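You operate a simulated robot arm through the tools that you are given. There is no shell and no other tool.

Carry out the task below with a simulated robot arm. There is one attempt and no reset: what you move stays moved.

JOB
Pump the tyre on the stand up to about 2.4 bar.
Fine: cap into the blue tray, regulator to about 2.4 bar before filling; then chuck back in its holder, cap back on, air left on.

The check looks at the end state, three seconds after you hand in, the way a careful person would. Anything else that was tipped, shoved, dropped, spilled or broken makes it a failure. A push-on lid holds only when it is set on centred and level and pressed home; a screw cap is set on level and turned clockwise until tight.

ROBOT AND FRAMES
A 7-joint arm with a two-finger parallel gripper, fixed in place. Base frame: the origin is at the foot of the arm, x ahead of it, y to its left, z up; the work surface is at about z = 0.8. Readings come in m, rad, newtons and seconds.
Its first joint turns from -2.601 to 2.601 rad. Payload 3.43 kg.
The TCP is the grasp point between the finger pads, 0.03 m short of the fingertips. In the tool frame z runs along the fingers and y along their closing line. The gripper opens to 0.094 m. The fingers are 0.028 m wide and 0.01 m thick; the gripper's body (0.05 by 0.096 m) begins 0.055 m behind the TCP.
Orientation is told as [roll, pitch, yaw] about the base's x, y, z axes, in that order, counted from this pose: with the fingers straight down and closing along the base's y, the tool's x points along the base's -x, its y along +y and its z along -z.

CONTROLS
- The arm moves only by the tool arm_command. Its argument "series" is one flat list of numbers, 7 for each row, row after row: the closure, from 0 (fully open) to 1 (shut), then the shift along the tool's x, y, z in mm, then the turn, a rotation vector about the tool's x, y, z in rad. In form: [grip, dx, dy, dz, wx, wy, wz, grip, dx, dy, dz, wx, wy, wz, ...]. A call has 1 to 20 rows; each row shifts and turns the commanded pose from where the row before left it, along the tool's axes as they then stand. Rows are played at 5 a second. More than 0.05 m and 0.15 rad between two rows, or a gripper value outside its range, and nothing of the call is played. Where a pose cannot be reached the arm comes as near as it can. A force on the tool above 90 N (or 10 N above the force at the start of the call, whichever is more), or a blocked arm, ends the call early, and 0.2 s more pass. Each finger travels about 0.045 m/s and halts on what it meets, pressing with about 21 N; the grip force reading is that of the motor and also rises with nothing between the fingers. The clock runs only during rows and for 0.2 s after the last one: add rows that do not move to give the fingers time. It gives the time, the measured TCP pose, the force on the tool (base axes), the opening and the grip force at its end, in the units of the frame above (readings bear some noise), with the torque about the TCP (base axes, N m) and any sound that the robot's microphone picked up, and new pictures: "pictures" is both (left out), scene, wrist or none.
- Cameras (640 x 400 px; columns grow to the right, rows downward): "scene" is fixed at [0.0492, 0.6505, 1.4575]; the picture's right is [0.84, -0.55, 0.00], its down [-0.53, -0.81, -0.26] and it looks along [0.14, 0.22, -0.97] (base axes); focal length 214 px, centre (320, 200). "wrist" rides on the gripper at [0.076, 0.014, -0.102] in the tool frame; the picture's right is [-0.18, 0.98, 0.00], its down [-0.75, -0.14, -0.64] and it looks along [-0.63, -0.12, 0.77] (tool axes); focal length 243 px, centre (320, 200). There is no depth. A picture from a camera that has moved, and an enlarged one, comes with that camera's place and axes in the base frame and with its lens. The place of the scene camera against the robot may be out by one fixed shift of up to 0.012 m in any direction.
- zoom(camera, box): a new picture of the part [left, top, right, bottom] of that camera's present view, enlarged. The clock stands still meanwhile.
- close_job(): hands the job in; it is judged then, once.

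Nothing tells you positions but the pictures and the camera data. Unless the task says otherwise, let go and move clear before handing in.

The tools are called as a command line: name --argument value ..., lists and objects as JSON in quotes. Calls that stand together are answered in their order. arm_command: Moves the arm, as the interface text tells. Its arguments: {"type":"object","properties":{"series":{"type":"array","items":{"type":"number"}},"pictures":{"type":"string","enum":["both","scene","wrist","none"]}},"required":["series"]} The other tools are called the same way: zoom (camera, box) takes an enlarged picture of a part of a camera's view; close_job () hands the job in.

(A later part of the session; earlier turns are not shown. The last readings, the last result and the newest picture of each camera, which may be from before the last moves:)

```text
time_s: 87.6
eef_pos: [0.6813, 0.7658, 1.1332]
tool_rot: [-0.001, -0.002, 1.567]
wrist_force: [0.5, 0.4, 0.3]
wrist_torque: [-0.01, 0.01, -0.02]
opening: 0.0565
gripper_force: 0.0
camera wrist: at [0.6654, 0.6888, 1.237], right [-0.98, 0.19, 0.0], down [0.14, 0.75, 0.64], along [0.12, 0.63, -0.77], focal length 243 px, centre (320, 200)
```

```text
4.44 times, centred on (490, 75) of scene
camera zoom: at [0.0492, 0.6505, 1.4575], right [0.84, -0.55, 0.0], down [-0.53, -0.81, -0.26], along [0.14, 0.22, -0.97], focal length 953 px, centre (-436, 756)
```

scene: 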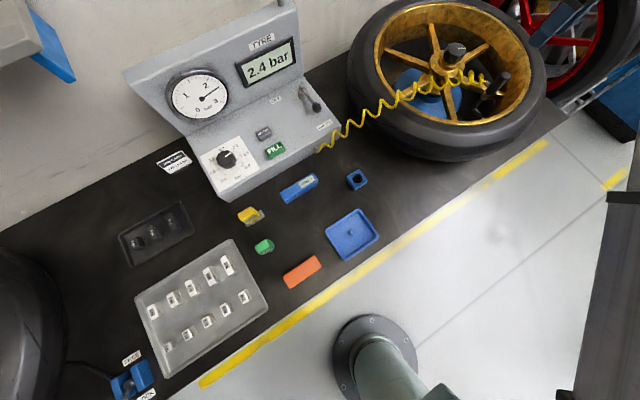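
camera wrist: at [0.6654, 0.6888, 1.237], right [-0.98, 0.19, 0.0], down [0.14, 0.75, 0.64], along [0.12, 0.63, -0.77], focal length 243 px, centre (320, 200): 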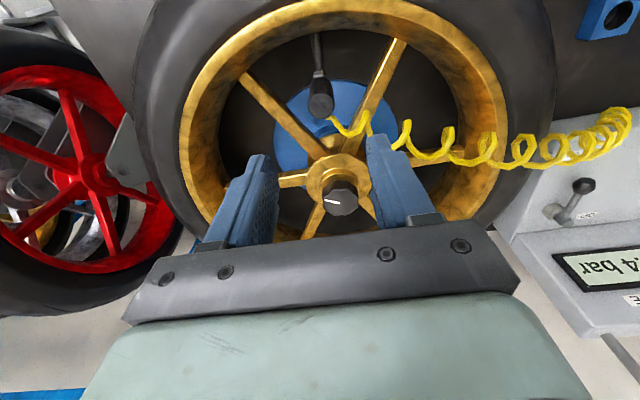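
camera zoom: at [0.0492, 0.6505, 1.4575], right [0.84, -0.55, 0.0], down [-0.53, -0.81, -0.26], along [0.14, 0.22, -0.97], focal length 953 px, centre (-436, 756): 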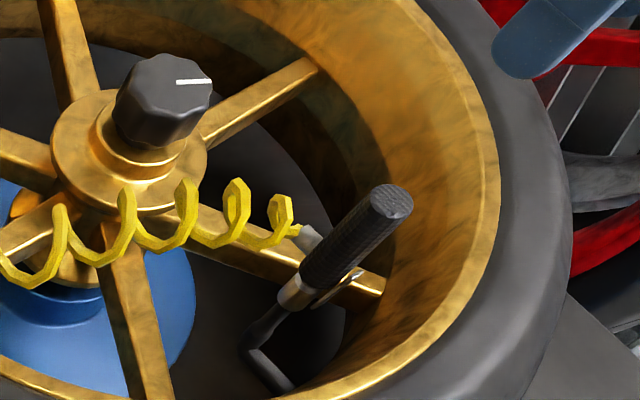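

The chuck is right below. I'll descend around it and grip at the same height as before.

arm_command --series '[0.4, 0, 0.6, 40, 0, 0, 0, 0.4, 0, 0, 40, 0, 0, 0, 0.4, 0, 0, 30, 0, 0, 0, 0.4, 0, 0, 20, 0, 0, 0, 0.4, 0, 0, 7, 0, 0, 0, 0.4, 0, 0, 0, 0, 0, 0, 1, 0, 0, 0, 0, 0, 0, 1, 0, 0, 0, 0, 0, 0, 1, 0, 0, 0, 0, 0, 0, 1, 0, 0, 0, 0, 0, 0]' --pictures "both"

zoom --camera "wrist" --box '[240, 80, 400, 230]'

```text
time_s: 89.8
eef_pos: [0.6803, 0.7652, 0.9979]
tool_rot: [0.0, 0.001, 1.567]
wrist_force: [-2.7, 0.0, 0.0]
wrist_torque: [0.01, 0.08, -0.01]
opening: 0.0242
gripper_force: 20.7
camera wrist: at [0.6642, 0.6888, 1.1003], right [-0.98, 0.19, 0.0], down [0.14, 0.75, 0.64], along [0.12, 0.63, -0.77], focal length 243 px, centre (320, 200)
```

scene: 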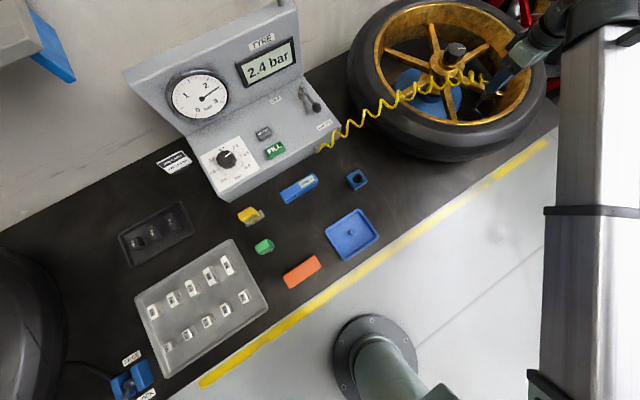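
wrist: 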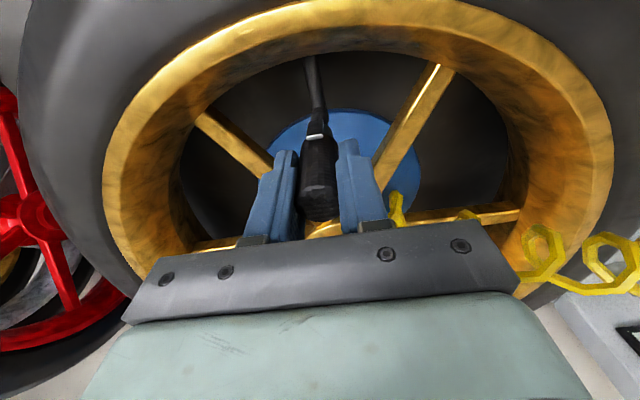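

```text
2.67 times, centred on (320, 155) of wrist
camera zoom: at [0.6642, 0.6888, 1.1003], right [-0.98, 0.19, 0.0], down [0.14, 0.75, 0.64], along [0.12, 0.63, -0.77], focal length 647 px, centre (320, 320)
```

zoom: 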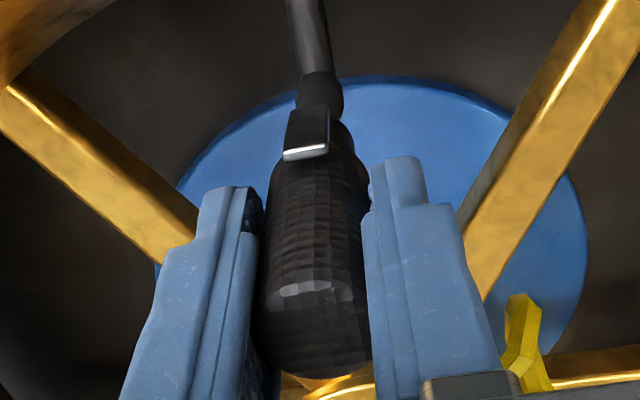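

Gripped again. I'll pull straight up slowly.

arm_command --series '[1, 0, 0, -3, 0, 0, 0, 1, 0, 0, -5, 0, 0, 0, 1, 0, 0, -8, 0, 0, 0, 1, 0, 0, 0, 0, 0, 0]' --pictures "scene"

zoom --camera "scene" --box '[470, 60, 520, 110]'

```text
time_s: 90.8
eef_pos: [0.6801, 0.7668, 1.0128]
tool_rot: [0.001, -0.001, 1.566]
wrist_force: [-0.8, -0.2, -1.9]
wrist_torque: [0.0, -0.04, 0.0]
opening: 0.0242
gripper_force: 20.5
```

scene: 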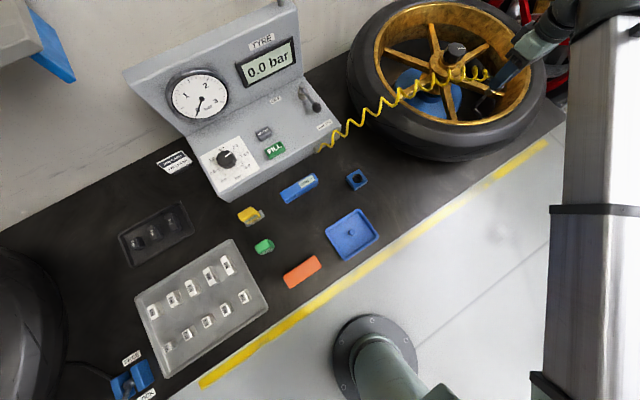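

```text
8.00 times, centred on (495, 85) of scene
camera zoom: at [0.0492, 0.6505, 1.4575], right [0.84, -0.55, 0.0], down [-0.53, -0.81, -0.26], along [0.14, 0.22, -0.97], focal length 1716 px, centre (-1080, 1120)
```

zoom: 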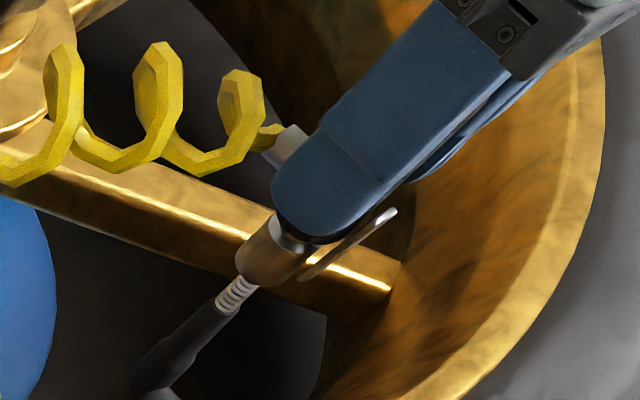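

The chuck is off the valve. I'll raise it and carry it back above its holder.

arm_command --series '[1, 0, 0, -30, 0, 0, 0, 1, 0, 0, -40, 0, 0, 0, 1, 0, 0, -40, 0, 0, 0, 1, -1.82, 40.4, 0, 0, 0, 0, 1, -1.82, 40.4, 0, 0, 0, 0, 1, -1.82, 40.4, 0, 0, 0, 0, 1, -1.82, 40.4, 0, 0, 0, 0, 1, -1.82, 40.4, 0, 0, 0, 0, 1, -1.82, 40.4, 0, 0, 0, 0, 1, -1.82, 40.4, 0, 0, 0, 0, 1, -1.82, 40.4, 0, 0, 0, 0, 1, -1.82, 40.4, 0, 0, 0, 0, 1, -1.82, 40.6, 0, 0, 0, 0, 1, 0, 0, 40, 0, 0, 0, 1, 0, 0, 40, 0, 0, 0, 1, 0, 0, 40, 0, 0, 0, 1, 0, 0, 0, 0, 0, 0]' --pictures "both"

zoom --camera "wrist" --box '[240, 70, 400, 220]'

zoom --camera "scene" --box '[330, 140, 390, 200]'

```text
time_s: 94.4
eef_pos: [0.2758, 0.7846, 1.0032]
tool_rot: [0.0, 0.0, 1.567]
wrist_force: [-0.2, 0.0, -0.3]
wrist_torque: [-0.02, 0.0, -0.03]
opening: 0.0241
gripper_force: 20.5
camera wrist: at [0.26, 0.708, 1.1069], right [-0.98, 0.19, 0.0], down [0.14, 0.75, 0.64], along [0.12, 0.63, -0.77], focal length 243 px, centre (320, 200)
```

scene: 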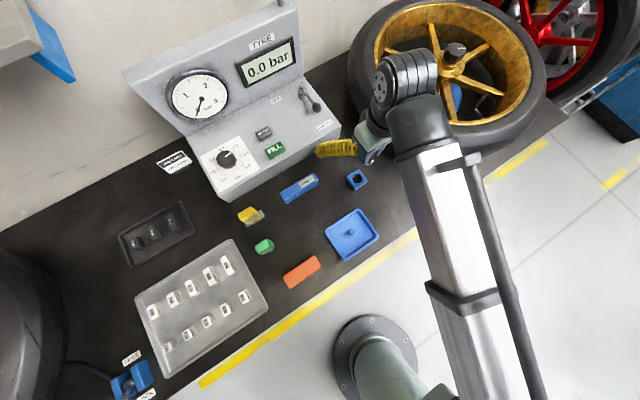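
wrist: 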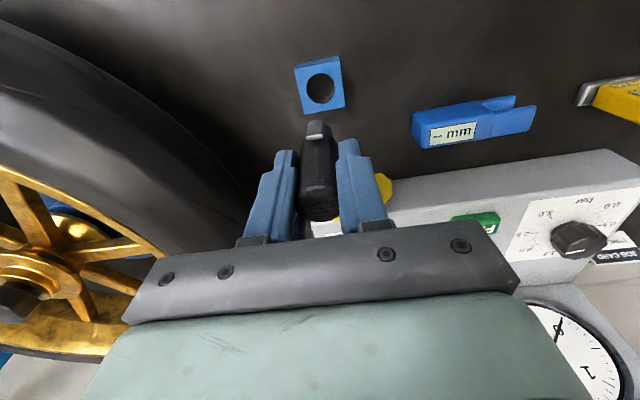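

```text
2.67 times, centred on (320, 145) of wrist
camera zoom: at [0.26, 0.708, 1.1069], right [-0.98, 0.19, 0.0], down [0.14, 0.75, 0.64], along [0.12, 0.63, -0.77], focal length 647 px, centre (320, 347)
```

zoom: 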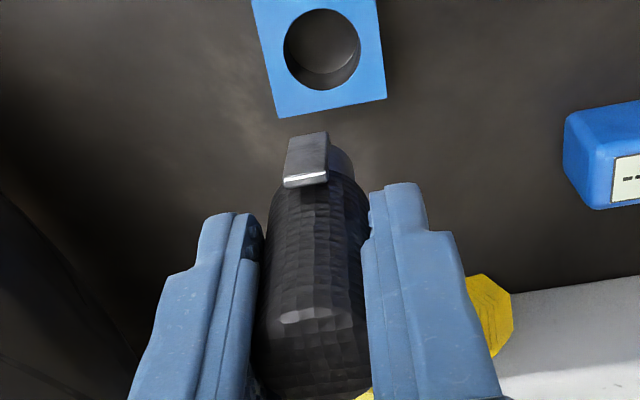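

```text
6.67 times, centred on (360, 170) of scene
camera zoom: at [0.0492, 0.6505, 1.4575], right [0.84, -0.55, 0.0], down [-0.53, -0.81, -0.26], along [0.14, 0.22, -0.97], focal length 1430 px, centre (53, 400)
```

zoom: 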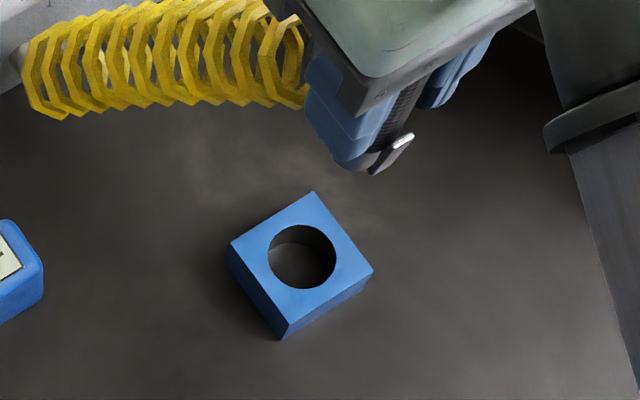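

Hole and chuck line up with the original pick pose. Lowering it into the holder.

arm_command --series '[1, 0, 0, 35, 0, 0, 0, 1, 0, 0, 35, 0, 0, 0, 1, 0, 0, 25, 0, 0, 0, 1, 0, 0, 20, 0, 0, 0, 1, 0, 0, 12, 0, 0, 0, 1, 0, 0, 0, 0, 0, 0]' --pictures "wrist"

zoom --camera "wrist" --box '[220, 80, 420, 240]'

```text
time_s: 95.8
eef_pos: [0.2775, 0.7857, 0.8765]
tool_rot: [0.0, 0.0, 1.568]
wrist_force: [0.4, 1.0, -0.8]
wrist_torque: [0.02, 0.0, 0.0]
opening: 0.0243
gripper_force: 20.4
camera wrist: at [0.2606, 0.7083, 0.9793], right [-0.98, 0.19, 0.0], down [0.14, 0.75, 0.64], along [0.12, 0.63, -0.77], focal length 243 px, centre (320, 200)
```

wrist: 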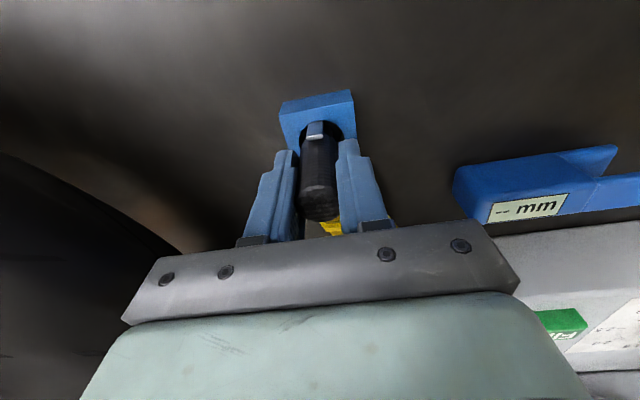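

```text
2.50 times, centred on (320, 160) of wrist
camera zoom: at [0.2606, 0.7083, 0.9793], right [-0.98, 0.19, 0.0], down [0.14, 0.75, 0.64], along [0.12, 0.63, -0.77], focal length 606 px, centre (320, 300)
```

zoom: 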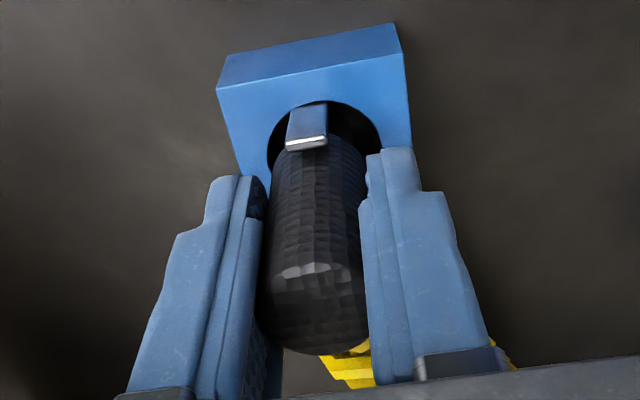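

arm_command --series '[1, 0, 0, 3, 0, 0, 0, 1, 0, 0, 3, 0, 0, 0, 1, 0, 0, 0, 0, 0, 0]' --pictures "none"

arm_command --series '[1, 0, 0, 2, 0, 0, 0, 1, 0, 0, 0, 0, 0, 0]' --pictures "none"

```text
time_s: 96.6
eef_pos: [0.2772, 0.786, 0.8697]
tool_rot: [0.0, 0.0, 1.567]
wrist_force: [0.4, -0.8, -1.5]
wrist_torque: [0.0, 0.0, 0.01]
opening: 0.0243
gripper_force: 21.1
```

```text
time_s: 97.2
eef_pos: [0.2773, 0.7859, 0.8695]
tool_rot: [-0.001, -0.001, 1.568]
wrist_force: [-0.3, 0.3, -0.6]
wrist_torque: [0.0, 0.0, 0.01]
opening: 0.0244
gripper_force: 20.7
```

arm_command --series '[1, 0, 0, 1, 0, 0, 0, 1, 0, 0, 0, 0, 0, 0]' --pictures "none"

arm_command --series '[1, 0, 0, 1, 0, 0, 0, 1, 0, 0, 0, 0, 0, 0]' --pictures "wrist"

zoom --camera "wrist" --box '[220, 80, 420, 240]'

```text
time_s: 97.8
eef_pos: [0.2765, 0.7859, 0.8669]
tool_rot: [0.001, 0.001, 1.568]
wrist_force: [0.1, 0.0, -0.9]
wrist_torque: [0.05, 0.0, -0.01]
opening: 0.0242
gripper_force: 19.9
```

```text
time_s: 98.4
eef_pos: [0.2748, 0.7857, 0.8675]
tool_rot: [-0.001, -0.002, 1.568]
wrist_force: [1.4, 2.5, 11.6]
wrist_torque: [0.07, -0.12, 0.03]
opening: 0.024
gripper_force: 20.6
camera wrist: at [0.26, 0.7087, 0.9702], right [-0.98, 0.19, 0.0], down [0.14, 0.75, 0.64], along [0.12, 0.63, -0.77], focal length 243 px, centre (320, 200)
```

wrist: 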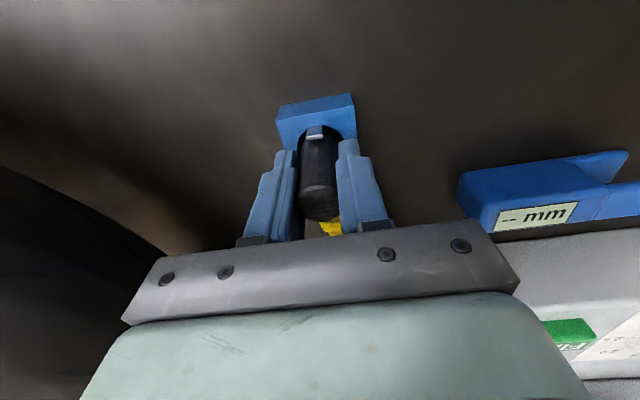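

```text
2.50 times, centred on (320, 160) of wrist
camera zoom: at [0.26, 0.7087, 0.9702], right [-0.98, 0.19, 0.0], down [0.14, 0.75, 0.64], along [0.12, 0.63, -0.77], focal length 606 px, centre (320, 300)
```

zoom: 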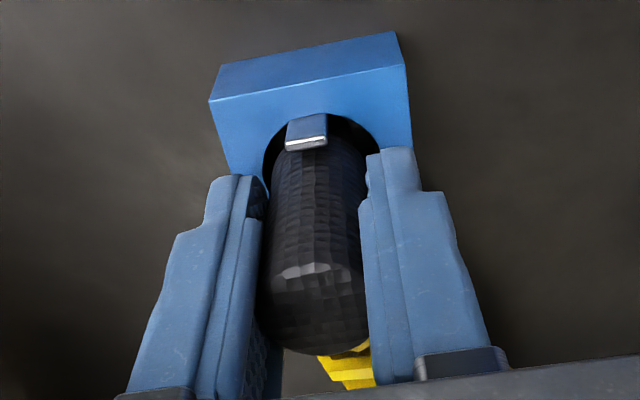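

The chuck has bottomed in its holder. I'll relieve the push by 1 mm and release.

arm_command --series '[1, 0, 0, -1, 0, 0, 0, 0.68, 0, 0, 0, 0, 0, 0, 0.55, 0, 0, 0, 0, 0, 0, 0.4, 0, 0, 0, 0, 0, 0, 0.4, 0, 0, 0, 0, 0, 0]' --pictures "wrist"

zoom --camera "wrist" --box '[220, 80, 420, 240]'

```text
time_s: 99.6
eef_pos: [0.2762, 0.7855, 0.8681]
tool_rot: [-0.002, 0.001, 1.567]
wrist_force: [-0.1, 0.3, 0.4]
wrist_torque: [0.02, 0.0, 0.02]
opening: 0.0564
gripper_force: 0.1
camera wrist: at [0.2598, 0.7087, 0.9706], right [-0.98, 0.19, 0.0], down [0.14, 0.75, 0.64], along [0.12, 0.63, -0.77], focal length 243 px, centre (320, 200)
```

wrist: 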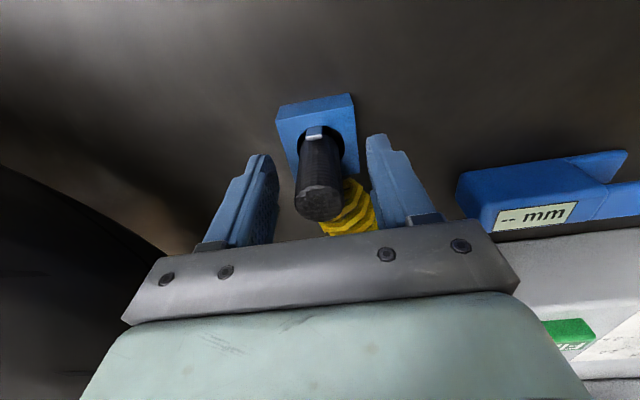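

```text
2.50 times, centred on (320, 160) of wrist
camera zoom: at [0.2598, 0.7087, 0.9706], right [-0.98, 0.19, 0.0], down [0.14, 0.75, 0.64], along [0.12, 0.63, -0.77], focal length 606 px, centre (320, 300)
```

zoom: 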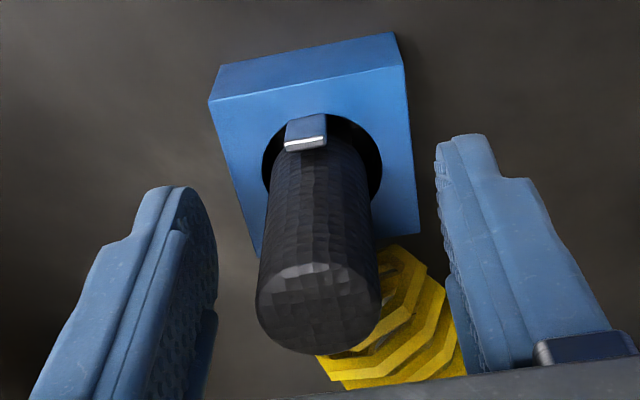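

The chuck stands in its holder as at the start. I'll lift clear and go over the cap in the tray.

arm_command --series '[0.4, 0, 0, -20, 0, 0, 0, 0.4, 0, 0, -40, 0, 0, 0, 0.4, 0, 0, -45, 0, 0, 0, 0.4, 0, 0, -45, 0, 0, 0, 0.4, 0, 0, -40, 0, 0, 0, 0.4, 31.85, 27.15, 0, 0, 0, 0, 0.4, 31.85, 27.15, 0, 0, 0, 0, 0.4, 31.85, 27.15, 0, 0, 0, 0, 0.4, 31.85, 27.15, 0, 0, 0, 0, 0.4, 0, 0, 40, 0, 0, 0, 0.4, 0, 0, 0, 0, 0, 0]' --pictures "both"

zoom --camera "wrist" --box '[240, 50, 400, 190]'

zoom --camera "scene" --box '[300, 120, 400, 220]'

```text
time_s: 102.0
eef_pos: [0.1671, 0.6566, 1.0174]
tool_rot: [0.001, 0.001, 1.568]
wrist_force: [-0.5, -0.1, -0.3]
wrist_torque: [0.0, -0.02, -0.04]
opening: 0.0564
gripper_force: 0.1
camera wrist: at [0.1506, 0.5813, 1.1206], right [-0.98, 0.19, 0.0], down [0.14, 0.75, 0.64], along [0.12, 0.63, -0.77], focal length 243 px, centre (320, 200)
```

scene: 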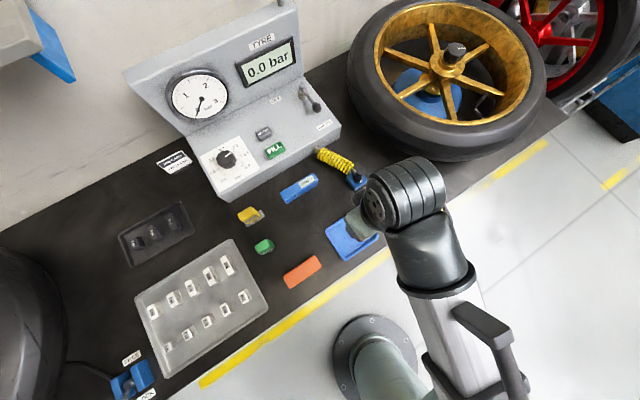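
wrist: 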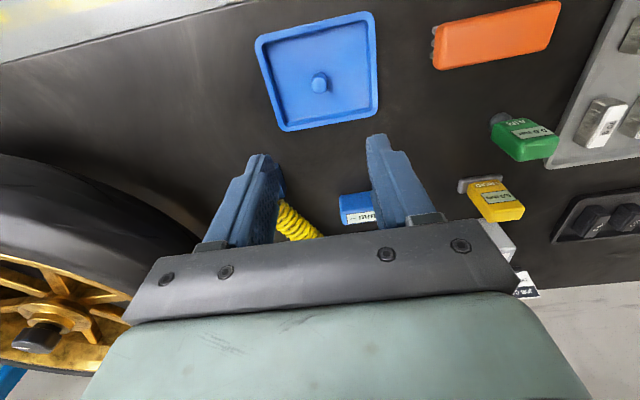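

```text
2.86 times, centred on (320, 120) of wrist
camera zoom: at [0.1506, 0.5813, 1.1206], right [-0.98, 0.19, 0.0], down [0.14, 0.75, 0.64], along [0.12, 0.63, -0.77], focal length 693 px, centre (320, 429)
```

zoom: 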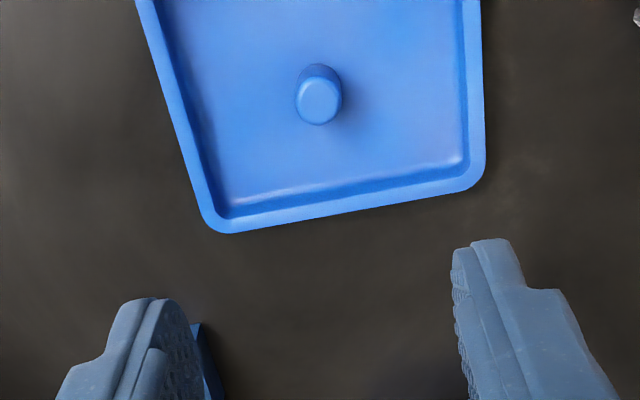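

```text
4.00 times, centred on (350, 170) of scene
camera zoom: at [0.0492, 0.6505, 1.4575], right [0.84, -0.55, 0.0], down [-0.53, -0.81, -0.26], along [0.14, 0.22, -0.97], focal length 858 px, centre (200, 320)
```

zoom: 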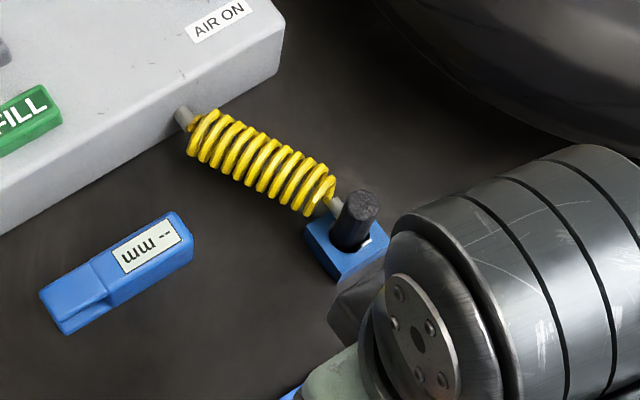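

The cap still stands upright at about (0.168, 0.657). I'll descend partway and check centring.

arm_command --series '[0.4, 1.3, 0, 40, 0, 0, 0, 0.4, 0, 0, 40, 0, 0, 0, 0.4, 0, 0, 37, 0, 0, 0, 0.4, 0, 0, 0, 0, 0, 0]' --pictures "wrist"

zoom --camera "wrist" --box '[260, 80, 380, 180]'

```text
time_s: 103.0
eef_pos: [0.1674, 0.6573, 0.8985]
tool_rot: [-0.001, -0.001, 1.568]
wrist_force: [-0.5, 0.4, -0.1]
wrist_torque: [0.01, -0.03, -0.03]
opening: 0.0565
gripper_force: 0.0
camera wrist: at [0.1519, 0.5801, 1.0025], right [-0.98, 0.19, 0.0], down [0.14, 0.75, 0.64], along [0.12, 0.63, -0.77], focal length 243 px, centre (320, 200)
```

wrist: 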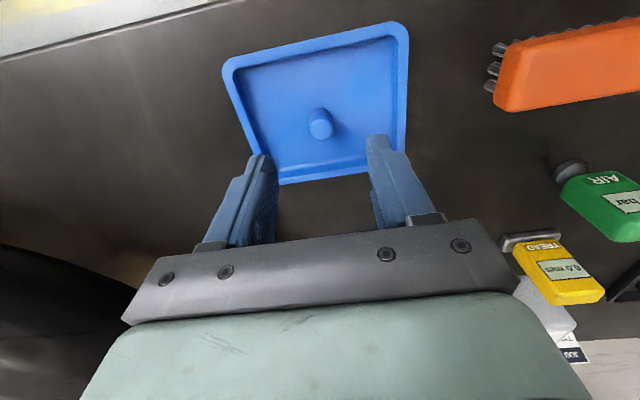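

```text
4.00 times, centred on (320, 130) of wrist
camera zoom: at [0.1519, 0.5801, 1.0025], right [-0.98, 0.19, 0.0], down [0.14, 0.75, 0.64], along [0.12, 0.63, -0.77], focal length 970 px, centre (320, 480)
```

zoom: 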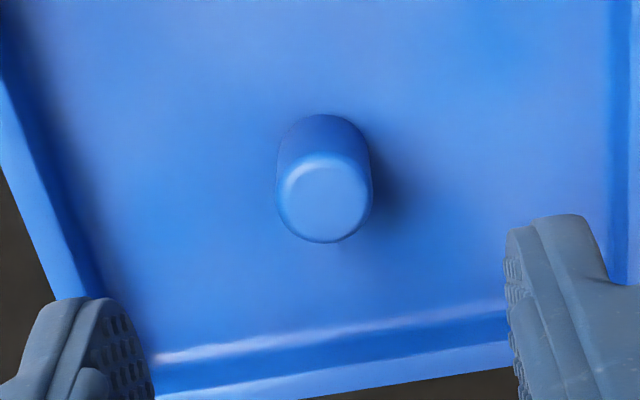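

arm_command --series '[0.4, 0.2, 0.8, 30, 0, 0, 0, 0.4, 0, 0, 20, 0, 0, 0, 0.4, 0, 0, 12.6, 0, 0, 0, 0.4, 0, 0, 0, 0, 0, 0, 1, 0, 0, 0, 0, 0, 0, 1, 0, 0, 0, 0, 0, 0, 1, 0, 0, 0, 0, 0, 0, 1, 0, 0, 0, 0, 0, 0]' --pictures "wrist"

zoom --camera "wrist" --box '[260, 100, 380, 220]'

```text
time_s: 104.8
eef_pos: [0.1652, 0.6555, 0.8373]
tool_rot: [0.001, 0.0, 1.567]
wrist_force: [0.3, -0.2, -0.1]
wrist_torque: [0.0, -0.02, 0.02]
opening: 0.016
gripper_force: 21.1
camera wrist: at [0.1502, 0.5795, 0.9407], right [-0.98, 0.19, 0.0], down [0.14, 0.75, 0.64], along [0.12, 0.63, -0.77], focal length 243 px, centre (320, 200)
```

wrist: 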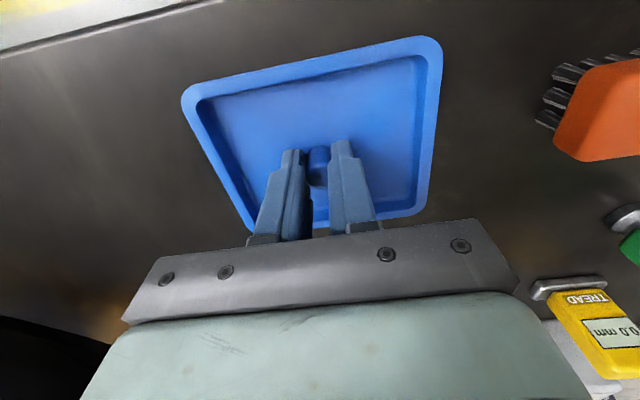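

```text
3.33 times, centred on (320, 160) of wrist
camera zoom: at [0.1502, 0.5795, 0.9407], right [-0.98, 0.19, 0.0], down [0.14, 0.75, 0.64], along [0.12, 0.63, -0.77], focal length 809 px, centre (320, 333)
```

zoom: 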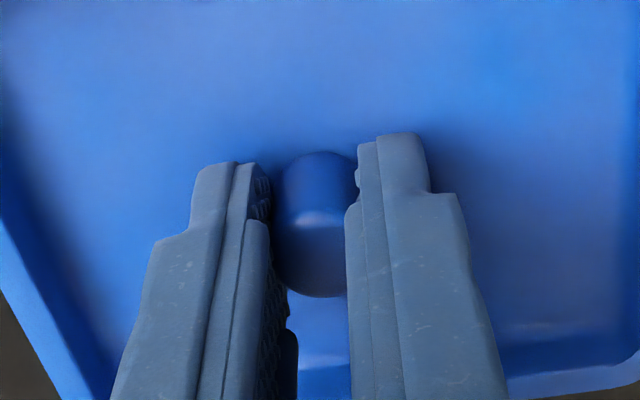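

The cap is gripped squarely. I'll lift it and carry it high over to the valve.

arm_command --series '[1, 0, 0, -40, 0, 0, 0, 1, 0, 0, -41, 0, 0, 0, 1, 0, 0, -41, 0, 0, 0, 1, 0, 0, -41, 0, 0, 0, 1, 0, 0, -41, 0, 0, 0, 1, 0, 0, -41, 0, 0, 0, 1, 0, 0, -41, 0, 0, 0, 1, -9.1, -42.76, 0, 0, 0, 0, 1, -9.1, -42.76, 0, 0, 0, 0, 1, -9.1, -42.76, 0, 0, 0, 0, 1, -9.1, -42.76, 0, 0, 0, 0, 1, -9.1, -42.76, 0, 0, 0, 0, 1, -9.1, -42.76, 0, 0, 0, 0, 1, -9.1, -42.76, 0, 0, 0, 0, 1, -9.1, -42.76, 0, 0, 0, 0, 1, -9.1, -42.76, 0, 0, 0, 0, 1, -9.1, -42.76, 0, 0, 0, 0, 1, -9.1, -42.76, 0, 0, 0, 0, 1, -9.1, -42.76, 0, 0, 0, 0]' --pictures "both"

zoom --camera "wrist" --box '[240, 50, 400, 220]'

```text
time_s: 106.5
eef_pos: [0.1738, 0.6635, 1.1205]
tool_rot: [-0.005, -0.029, 1.558]
wrist_force: [4.6, 13.6, -21.7]
wrist_torque: [0.18, 0.03, 0.08]
opening: 0.0161
gripper_force: 21.3
out of reach, approached as far as the arm can: row 7
stopped in row 8: the force on the tool passed its limit at 103 N (the readings are from after the stop); the commanded pose is now the measured one
camera wrist: at [0.1566, 0.5837, 1.2219], right [-0.98, 0.2, 0.0], down [0.15, 0.73, 0.66], along [0.13, 0.65, -0.75], focal length 243 px, centre (320, 200)
```

scene: 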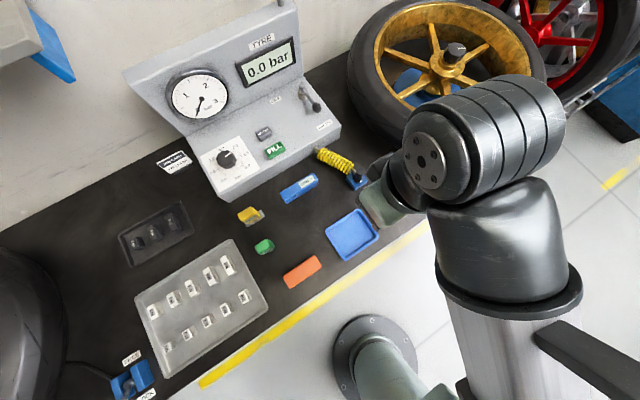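
wrist: 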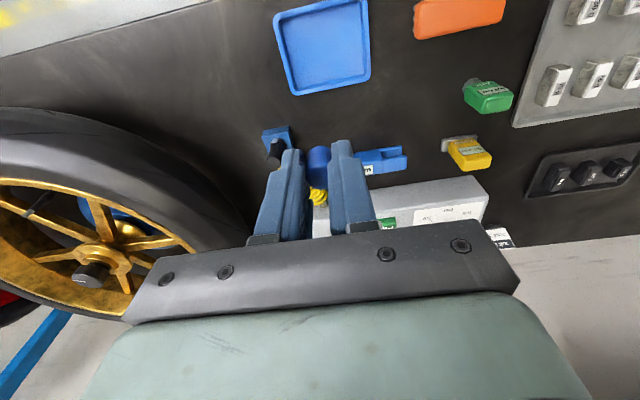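

```text
2.35 times, centred on (320, 135) of wrist
camera zoom: at [0.1566, 0.5837, 1.2219], right [-0.98, 0.2, 0.0], down [0.15, 0.73, 0.66], along [0.13, 0.65, -0.75], focal length 571 px, centre (320, 353)
```

zoom: 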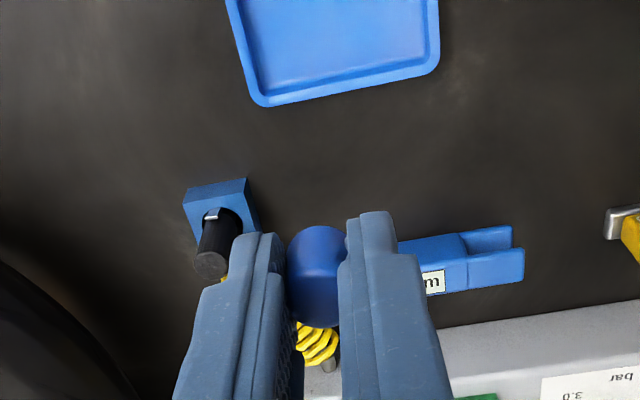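

The lift went to the edge of the arm's reach there (too high, too close) and stopped with a slight tilt; the cap is still held. I'll ease down and outward and restore the straight-down orientation.

arm_command --series '[1, -3, -10, 12, -0.0025, 0.0145, -0.0065, 1, -3, -10, 12, -0.0025, 0.0145, -0.0065, 1, 0, 0, 0, 0, 0, 0]' --pictures "wrist"

zoom --camera "wrist" --box '[260, 100, 380, 220]'

```text
time_s: 107.3
eef_pos: [0.1934, 0.6675, 1.0967]
tool_rot: [0.0, 0.006, 1.573]
wrist_force: [-2.8, 3.0, -7.6]
wrist_torque: [0.3, -0.55, -0.26]
opening: 0.0164
gripper_force: 21.5
camera wrist: at [0.178, 0.5924, 1.2008], right [-0.98, 0.18, 0.0], down [0.14, 0.76, 0.64], along [0.12, 0.63, -0.77], focal length 243 px, centre (320, 200)
```

wrist: 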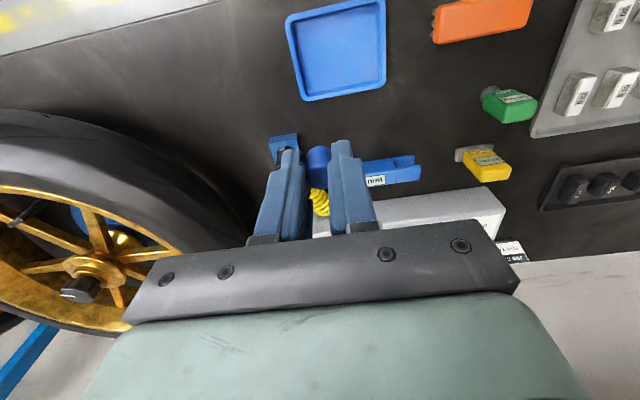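

```text
3.33 times, centred on (320, 160) of wrist
camera zoom: at [0.178, 0.5924, 1.2008], right [-0.98, 0.18, 0.0], down [0.14, 0.76, 0.64], along [0.12, 0.63, -0.77], focal length 809 px, centre (320, 333)
```

zoom: 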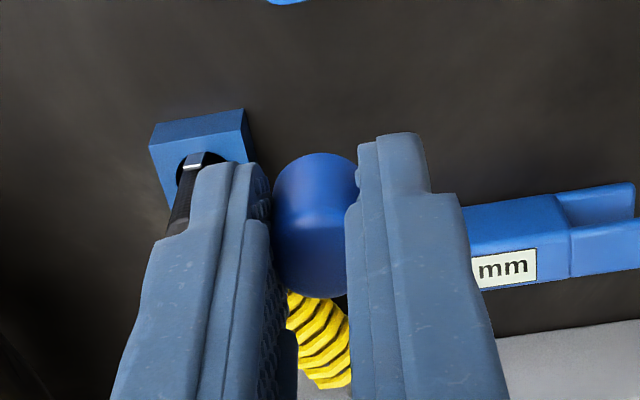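

arm_command --series '[1, 0, 0, 0, 0, 0, 0, 1, 0, 0, 0, 0, 0, 0]' --pictures "none"

```text
time_s: 107.9
eef_pos: [0.1941, 0.6692, 1.0977]
tool_rot: [0.0, 0.005, 1.572]
wrist_force: [2.1, -0.3, -1.9]
wrist_torque: [0.11, 0.14, 0.12]
opening: 0.016
gripper_force: 21.4
```

arm_command --series '[1, -4, -20, 0, 0, -0.005, 0.001, 1, -8.1, -40.5, 0, 0, 0, 0, 1, -8.1, -40.5, 0, 0, 0, 0, 1, -8.1, -40.5, 0, 0, 0, 0, 1, -8.1, -40.5, 0, 0, 0, 0, 1, -8.1, -40.5, 0, 0, 0, 0, 1, -8.1, -40.5, 0, 0, 0, 0, 1, -8.1, -40.5, 0, 0, 0, 0, 1, -8.1, -40.5, 0, 0, 0, 0, 1, -8.1, -40.5, 0, 0, 0, 0, 1, -8.1, -40.5, 0, 0, 0, 0, 1, -8.1, -40.5, 0, 0, 0, 0, 1, -4, -21, 0, 0, 0, 0, 1, 0, 0, 0, 0, 0, 0]' --pictures "both"

zoom --camera "scene" --box '[475, 40, 525, 110]'

zoom --camera "wrist" --box '[260, 60, 380, 220]'

```text
time_s: 110.9
eef_pos: [0.6806, 0.7647, 1.0973]
tool_rot: [-0.001, 0.0, 1.572]
wrist_force: [0.5, -0.7, 0.0]
wrist_torque: [0.0, 0.01, 0.0]
opening: 0.0163
gripper_force: 21.0
camera wrist: at [0.6648, 0.6886, 1.2005], right [-0.98, 0.18, 0.0], down [0.14, 0.75, 0.64], along [0.12, 0.63, -0.77], focal length 243 px, centre (320, 200)
```

scene: 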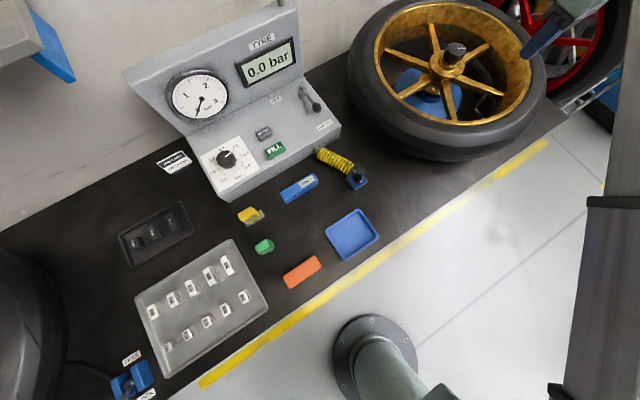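
wrist: 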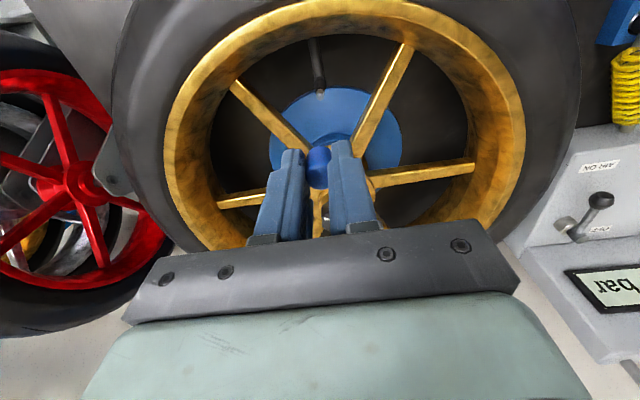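

```text
5.71 times, centred on (500, 75) of scene
camera zoom: at [0.0492, 0.6505, 1.4575], right [0.84, -0.55, 0.0], down [-0.53, -0.81, -0.26], along [0.14, 0.22, -0.97], focal length 1226 px, centre (-709, 914)
```

zoom: 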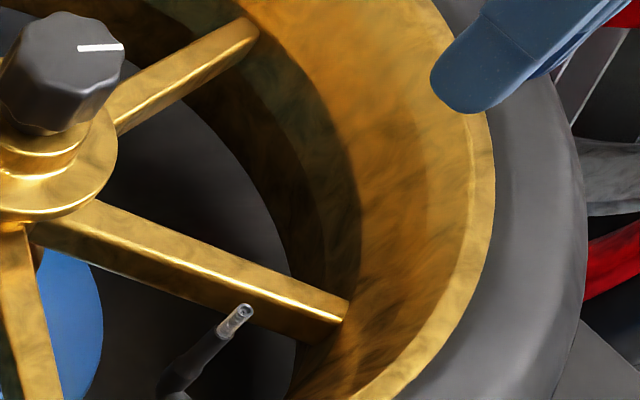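

```text
2.50 times, centred on (320, 140) of wrist
camera zoom: at [0.6648, 0.6886, 1.2005], right [-0.98, 0.18, 0.0], down [0.14, 0.75, 0.64], along [0.12, 0.63, -0.77], focal length 606 px, centre (320, 350)
```

zoom: 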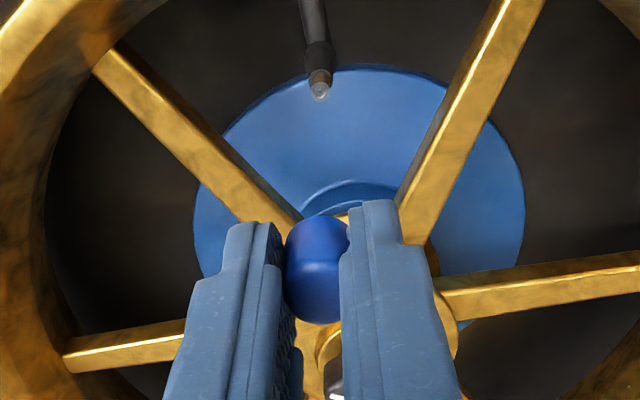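

I'm over the valve with the cap. To judge alignment well from the scene camera, I'll turn the hand to yaw 0 so the cap shows between the fingers, then lower to just above the stem.

arm_command --series '[1, 0, 0, 0, 0, 0, 0.1428, 1, 0, 0, 0, 0, 0, 0.1428, 1, 0, 0, 0, 0, 0, 0.1428, 1, 0, 0, 0, 0, 0, 0.1428, 1, 0, 0, 0, 0, 0, 0.1428, 1, 0, 0, 0, 0, 0, 0.1428, 1, 0, 0, 0, 0, 0, 0.1428, 1, 0, 0, 0, 0, 0, 0.1428, 1, 0, 0, 0, 0, 0, 0.1428, 1, 0, 0, 0, 0, 0, 0.1428, 1, 0, 0, 0, 0, 0, 0.1428, 1, 0, 0, 40, 0, 0, 0, 1, 0, 0, 40, 0, 0, 0, 1, 0, 0, 18, 0, 0, 0, 1, 0, 0, 0, 0, 0, 0]' --pictures "both"

zoom --camera "scene" --box '[475, 65, 515, 105]'

zoom --camera "wrist" --box '[270, 90, 370, 220]'

```text
time_s: 114.1
eef_pos: [0.6803, 0.7657, 0.9984]
tool_rot: [-0.002, -0.001, 0.0]
wrist_force: [0.4, -0.2, 0.1]
wrist_torque: [0.03, -0.01, -0.01]
opening: 0.0162
gripper_force: 20.8
camera wrist: at [0.6029, 0.7785, 1.1014], right [0.18, 0.98, 0.0], down [0.75, -0.14, 0.64], along [0.63, -0.12, -0.77], focal length 243 px, centre (320, 200)
```

scene: 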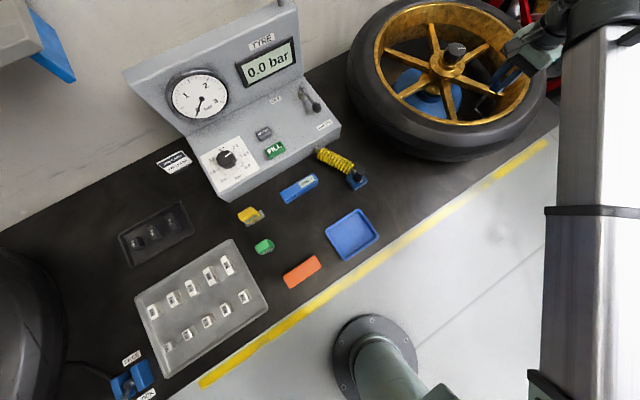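
wrist: 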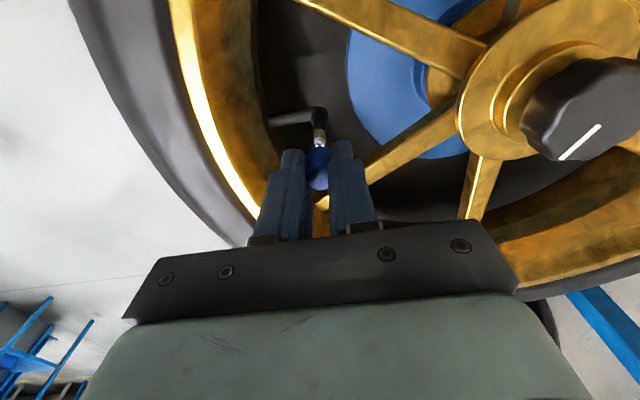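

```text
10.00 times, centred on (495, 85) of scene
camera zoom: at [0.0492, 0.6505, 1.4575], right [0.84, -0.55, 0.0], down [-0.53, -0.81, -0.26], along [0.14, 0.22, -0.97], focal length 2145 px, centre (-1430, 1350)
```

zoom: 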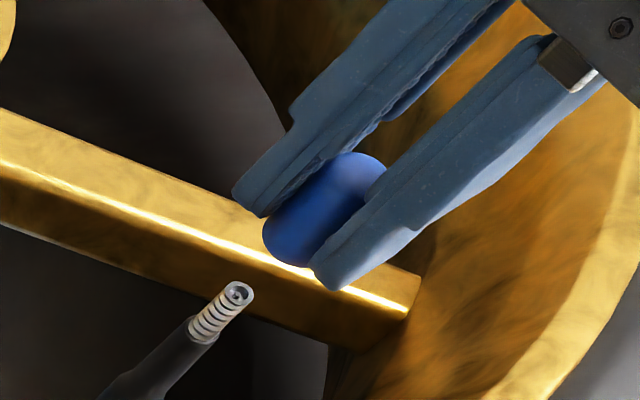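

```text
3.08 times, centred on (320, 155) of wrist
camera zoom: at [0.6029, 0.7785, 1.1014], right [0.18, 0.98, 0.0], down [0.75, -0.14, 0.64], along [0.63, -0.12, -0.77], focal length 746 px, centre (320, 338)
```

zoom: 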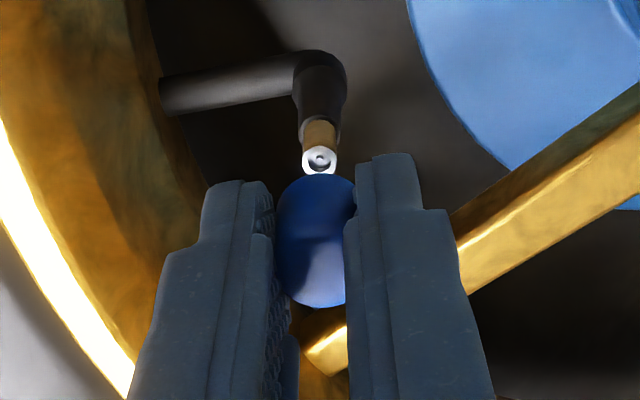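

Alignment is good in y; the cap sits roughly 1 mm off the hand axis along tool x, so I'll trim that and lower to just above the stem tip.

arm_command --series '[1, 1.2, 0, 5, 0, 0, 0, 1, 0, 0, 5, 0, 0, 0, 1, 0, 0, 4, 0, 0, 0, 1, 0, 0, 0, 0, 0, 0]' --pictures "none"

zoom --camera "scene" --box '[475, 65, 515, 105]'

zoom --camera "wrist" --box '[280, 110, 360, 200]'

```text
time_s: 115.1
eef_pos: [0.6785, 0.7652, 0.9831]
tool_rot: [-0.001, 0.0, 0.0]
wrist_force: [0.2, 1.0, -0.2]
wrist_torque: [0.02, 0.02, -0.01]
opening: 0.0164
gripper_force: 21.3
```

```text
10.00 times, centred on (495, 85) of scene
camera zoom: at [0.0492, 0.6505, 1.4575], right [0.84, -0.55, 0.0], down [-0.53, -0.81, -0.26], along [0.14, 0.22, -0.97], focal length 2145 px, centre (-1430, 1350)
```

zoom: 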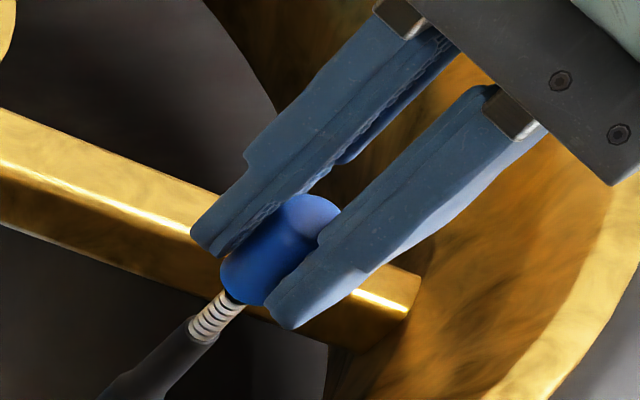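

```text
4.44 times, centred on (320, 155) of wrist
camera zoom: at [0.6015, 0.7788, 1.0877], right [0.18, 0.98, 0.0], down [0.75, -0.14, 0.64], along [0.63, -0.12, -0.77], focal length 1078 px, centre (320, 400)
```

zoom: 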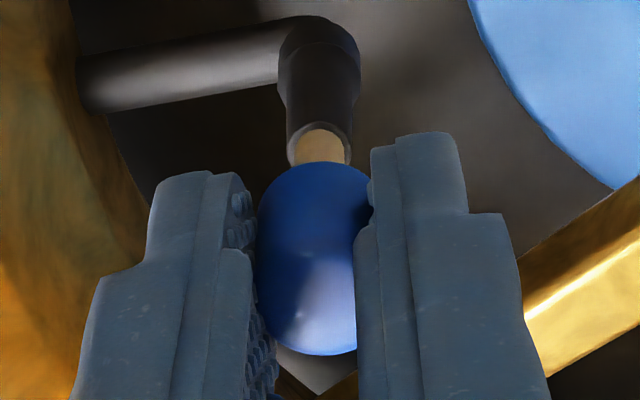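

arm_command --series '[1, 0, 0, 2, 0, 0, 0, 1, 0, 0, 1.5, 0, 0, 0, 1, 0, 0, 0, 0, 0, 0]' --pictures "none"

arm_command --series '[1, 0, 0, 1.5, 0, 0, 0, 1, 0, 0, 0, 0, 0, 0]' --pictures "none"

zoom --camera "scene" --box '[475, 65, 515, 105]'

```text
time_s: 115.9
eef_pos: [0.6794, 0.765, 0.9815]
tool_rot: [0.001, 0.0, -0.001]
wrist_force: [0.3, 0.1, -0.7]
wrist_torque: [0.01, -0.01, 0.02]
opening: 0.0163
gripper_force: 21.1
```

```text
time_s: 116.5
eef_pos: [0.6786, 0.7661, 0.9796]
tool_rot: [0.002, 0.003, -0.001]
wrist_force: [-6.0, -2.3, 5.7]
wrist_torque: [-0.1, 0.19, 0.02]
opening: 0.0161
gripper_force: 21.4
heard: snap
```

```text
10.00 times, centred on (495, 85) of scene
camera zoom: at [0.0492, 0.6505, 1.4575], right [0.84, -0.55, 0.0], down [-0.53, -0.81, -0.26], along [0.14, 0.22, -0.97], focal length 2145 px, centre (-1430, 1350)
```

zoom: 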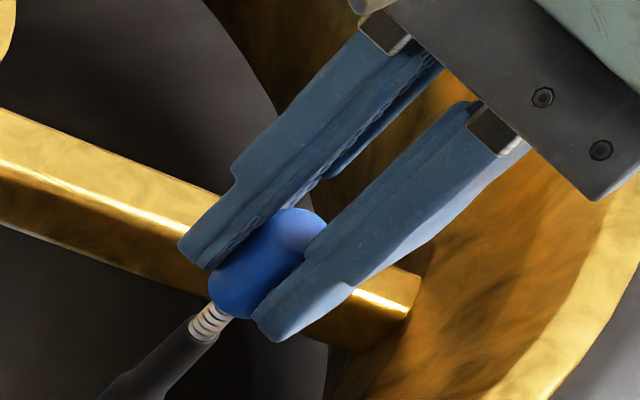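

A snap – the cap has engaged on the stem. I'll open the fingers slightly and check it sits level, then regrip concentric with the stem for tightening.

arm_command --series '[1, 0.6, -0.2, 0, 0, 0, 0, 0.7, 0, 0, 0, 0, 0, 0, 0.6, 0, 0, 0, 0, 0, 0, 0.6, 0, 0, 0, 0, 0, 0]' --pictures "wrist"

zoom --camera "scene" --box '[475, 65, 515, 105]'

zoom --camera "wrist" --box '[270, 100, 370, 210]'

```text
time_s: 117.5
eef_pos: [0.6797, 0.7659, 0.9801]
tool_rot: [0.0, -0.001, -0.001]
wrist_force: [0.4, -0.3, -0.3]
wrist_torque: [-0.01, -0.01, -0.01]
opening: 0.0377
gripper_force: 0.1
camera wrist: at [0.6008, 0.7788, 1.0829], right [0.18, 0.98, 0.0], down [0.75, -0.14, 0.64], along [0.63, -0.12, -0.77], focal length 243 px, centre (320, 200)
```

wrist: 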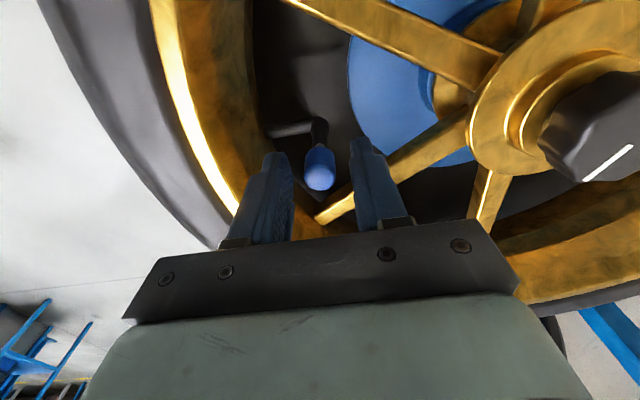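

```text
10.00 times, centred on (495, 85) of scene
camera zoom: at [0.0492, 0.6505, 1.4575], right [0.84, -0.55, 0.0], down [-0.53, -0.81, -0.26], along [0.14, 0.22, -0.97], focal length 2145 px, centre (-1430, 1350)
```

zoom: 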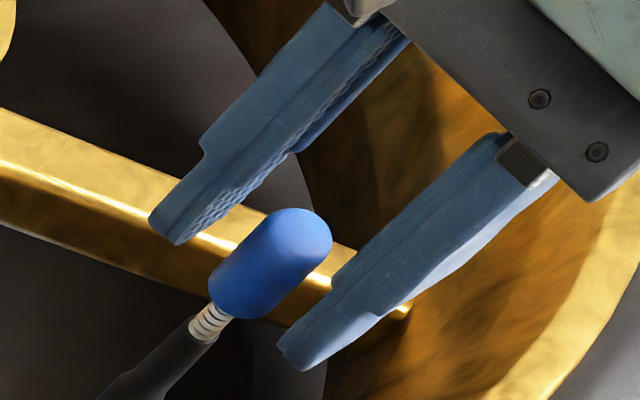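

```text
3.64 times, centred on (320, 155) of wrist
camera zoom: at [0.6008, 0.7788, 1.0829], right [0.18, 0.98, 0.0], down [0.75, -0.14, 0.64], along [0.63, -0.12, -0.77], focal length 882 px, centre (320, 364)
```

zoom: 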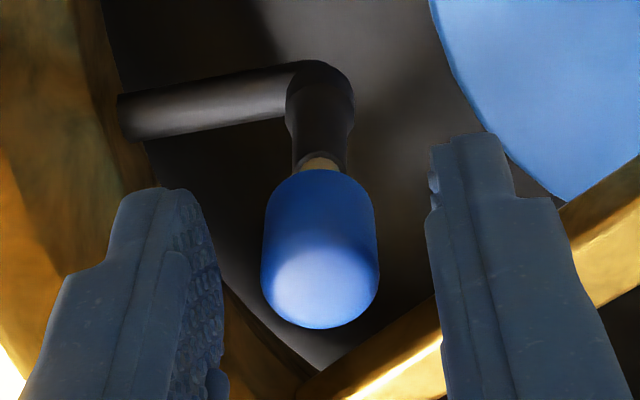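

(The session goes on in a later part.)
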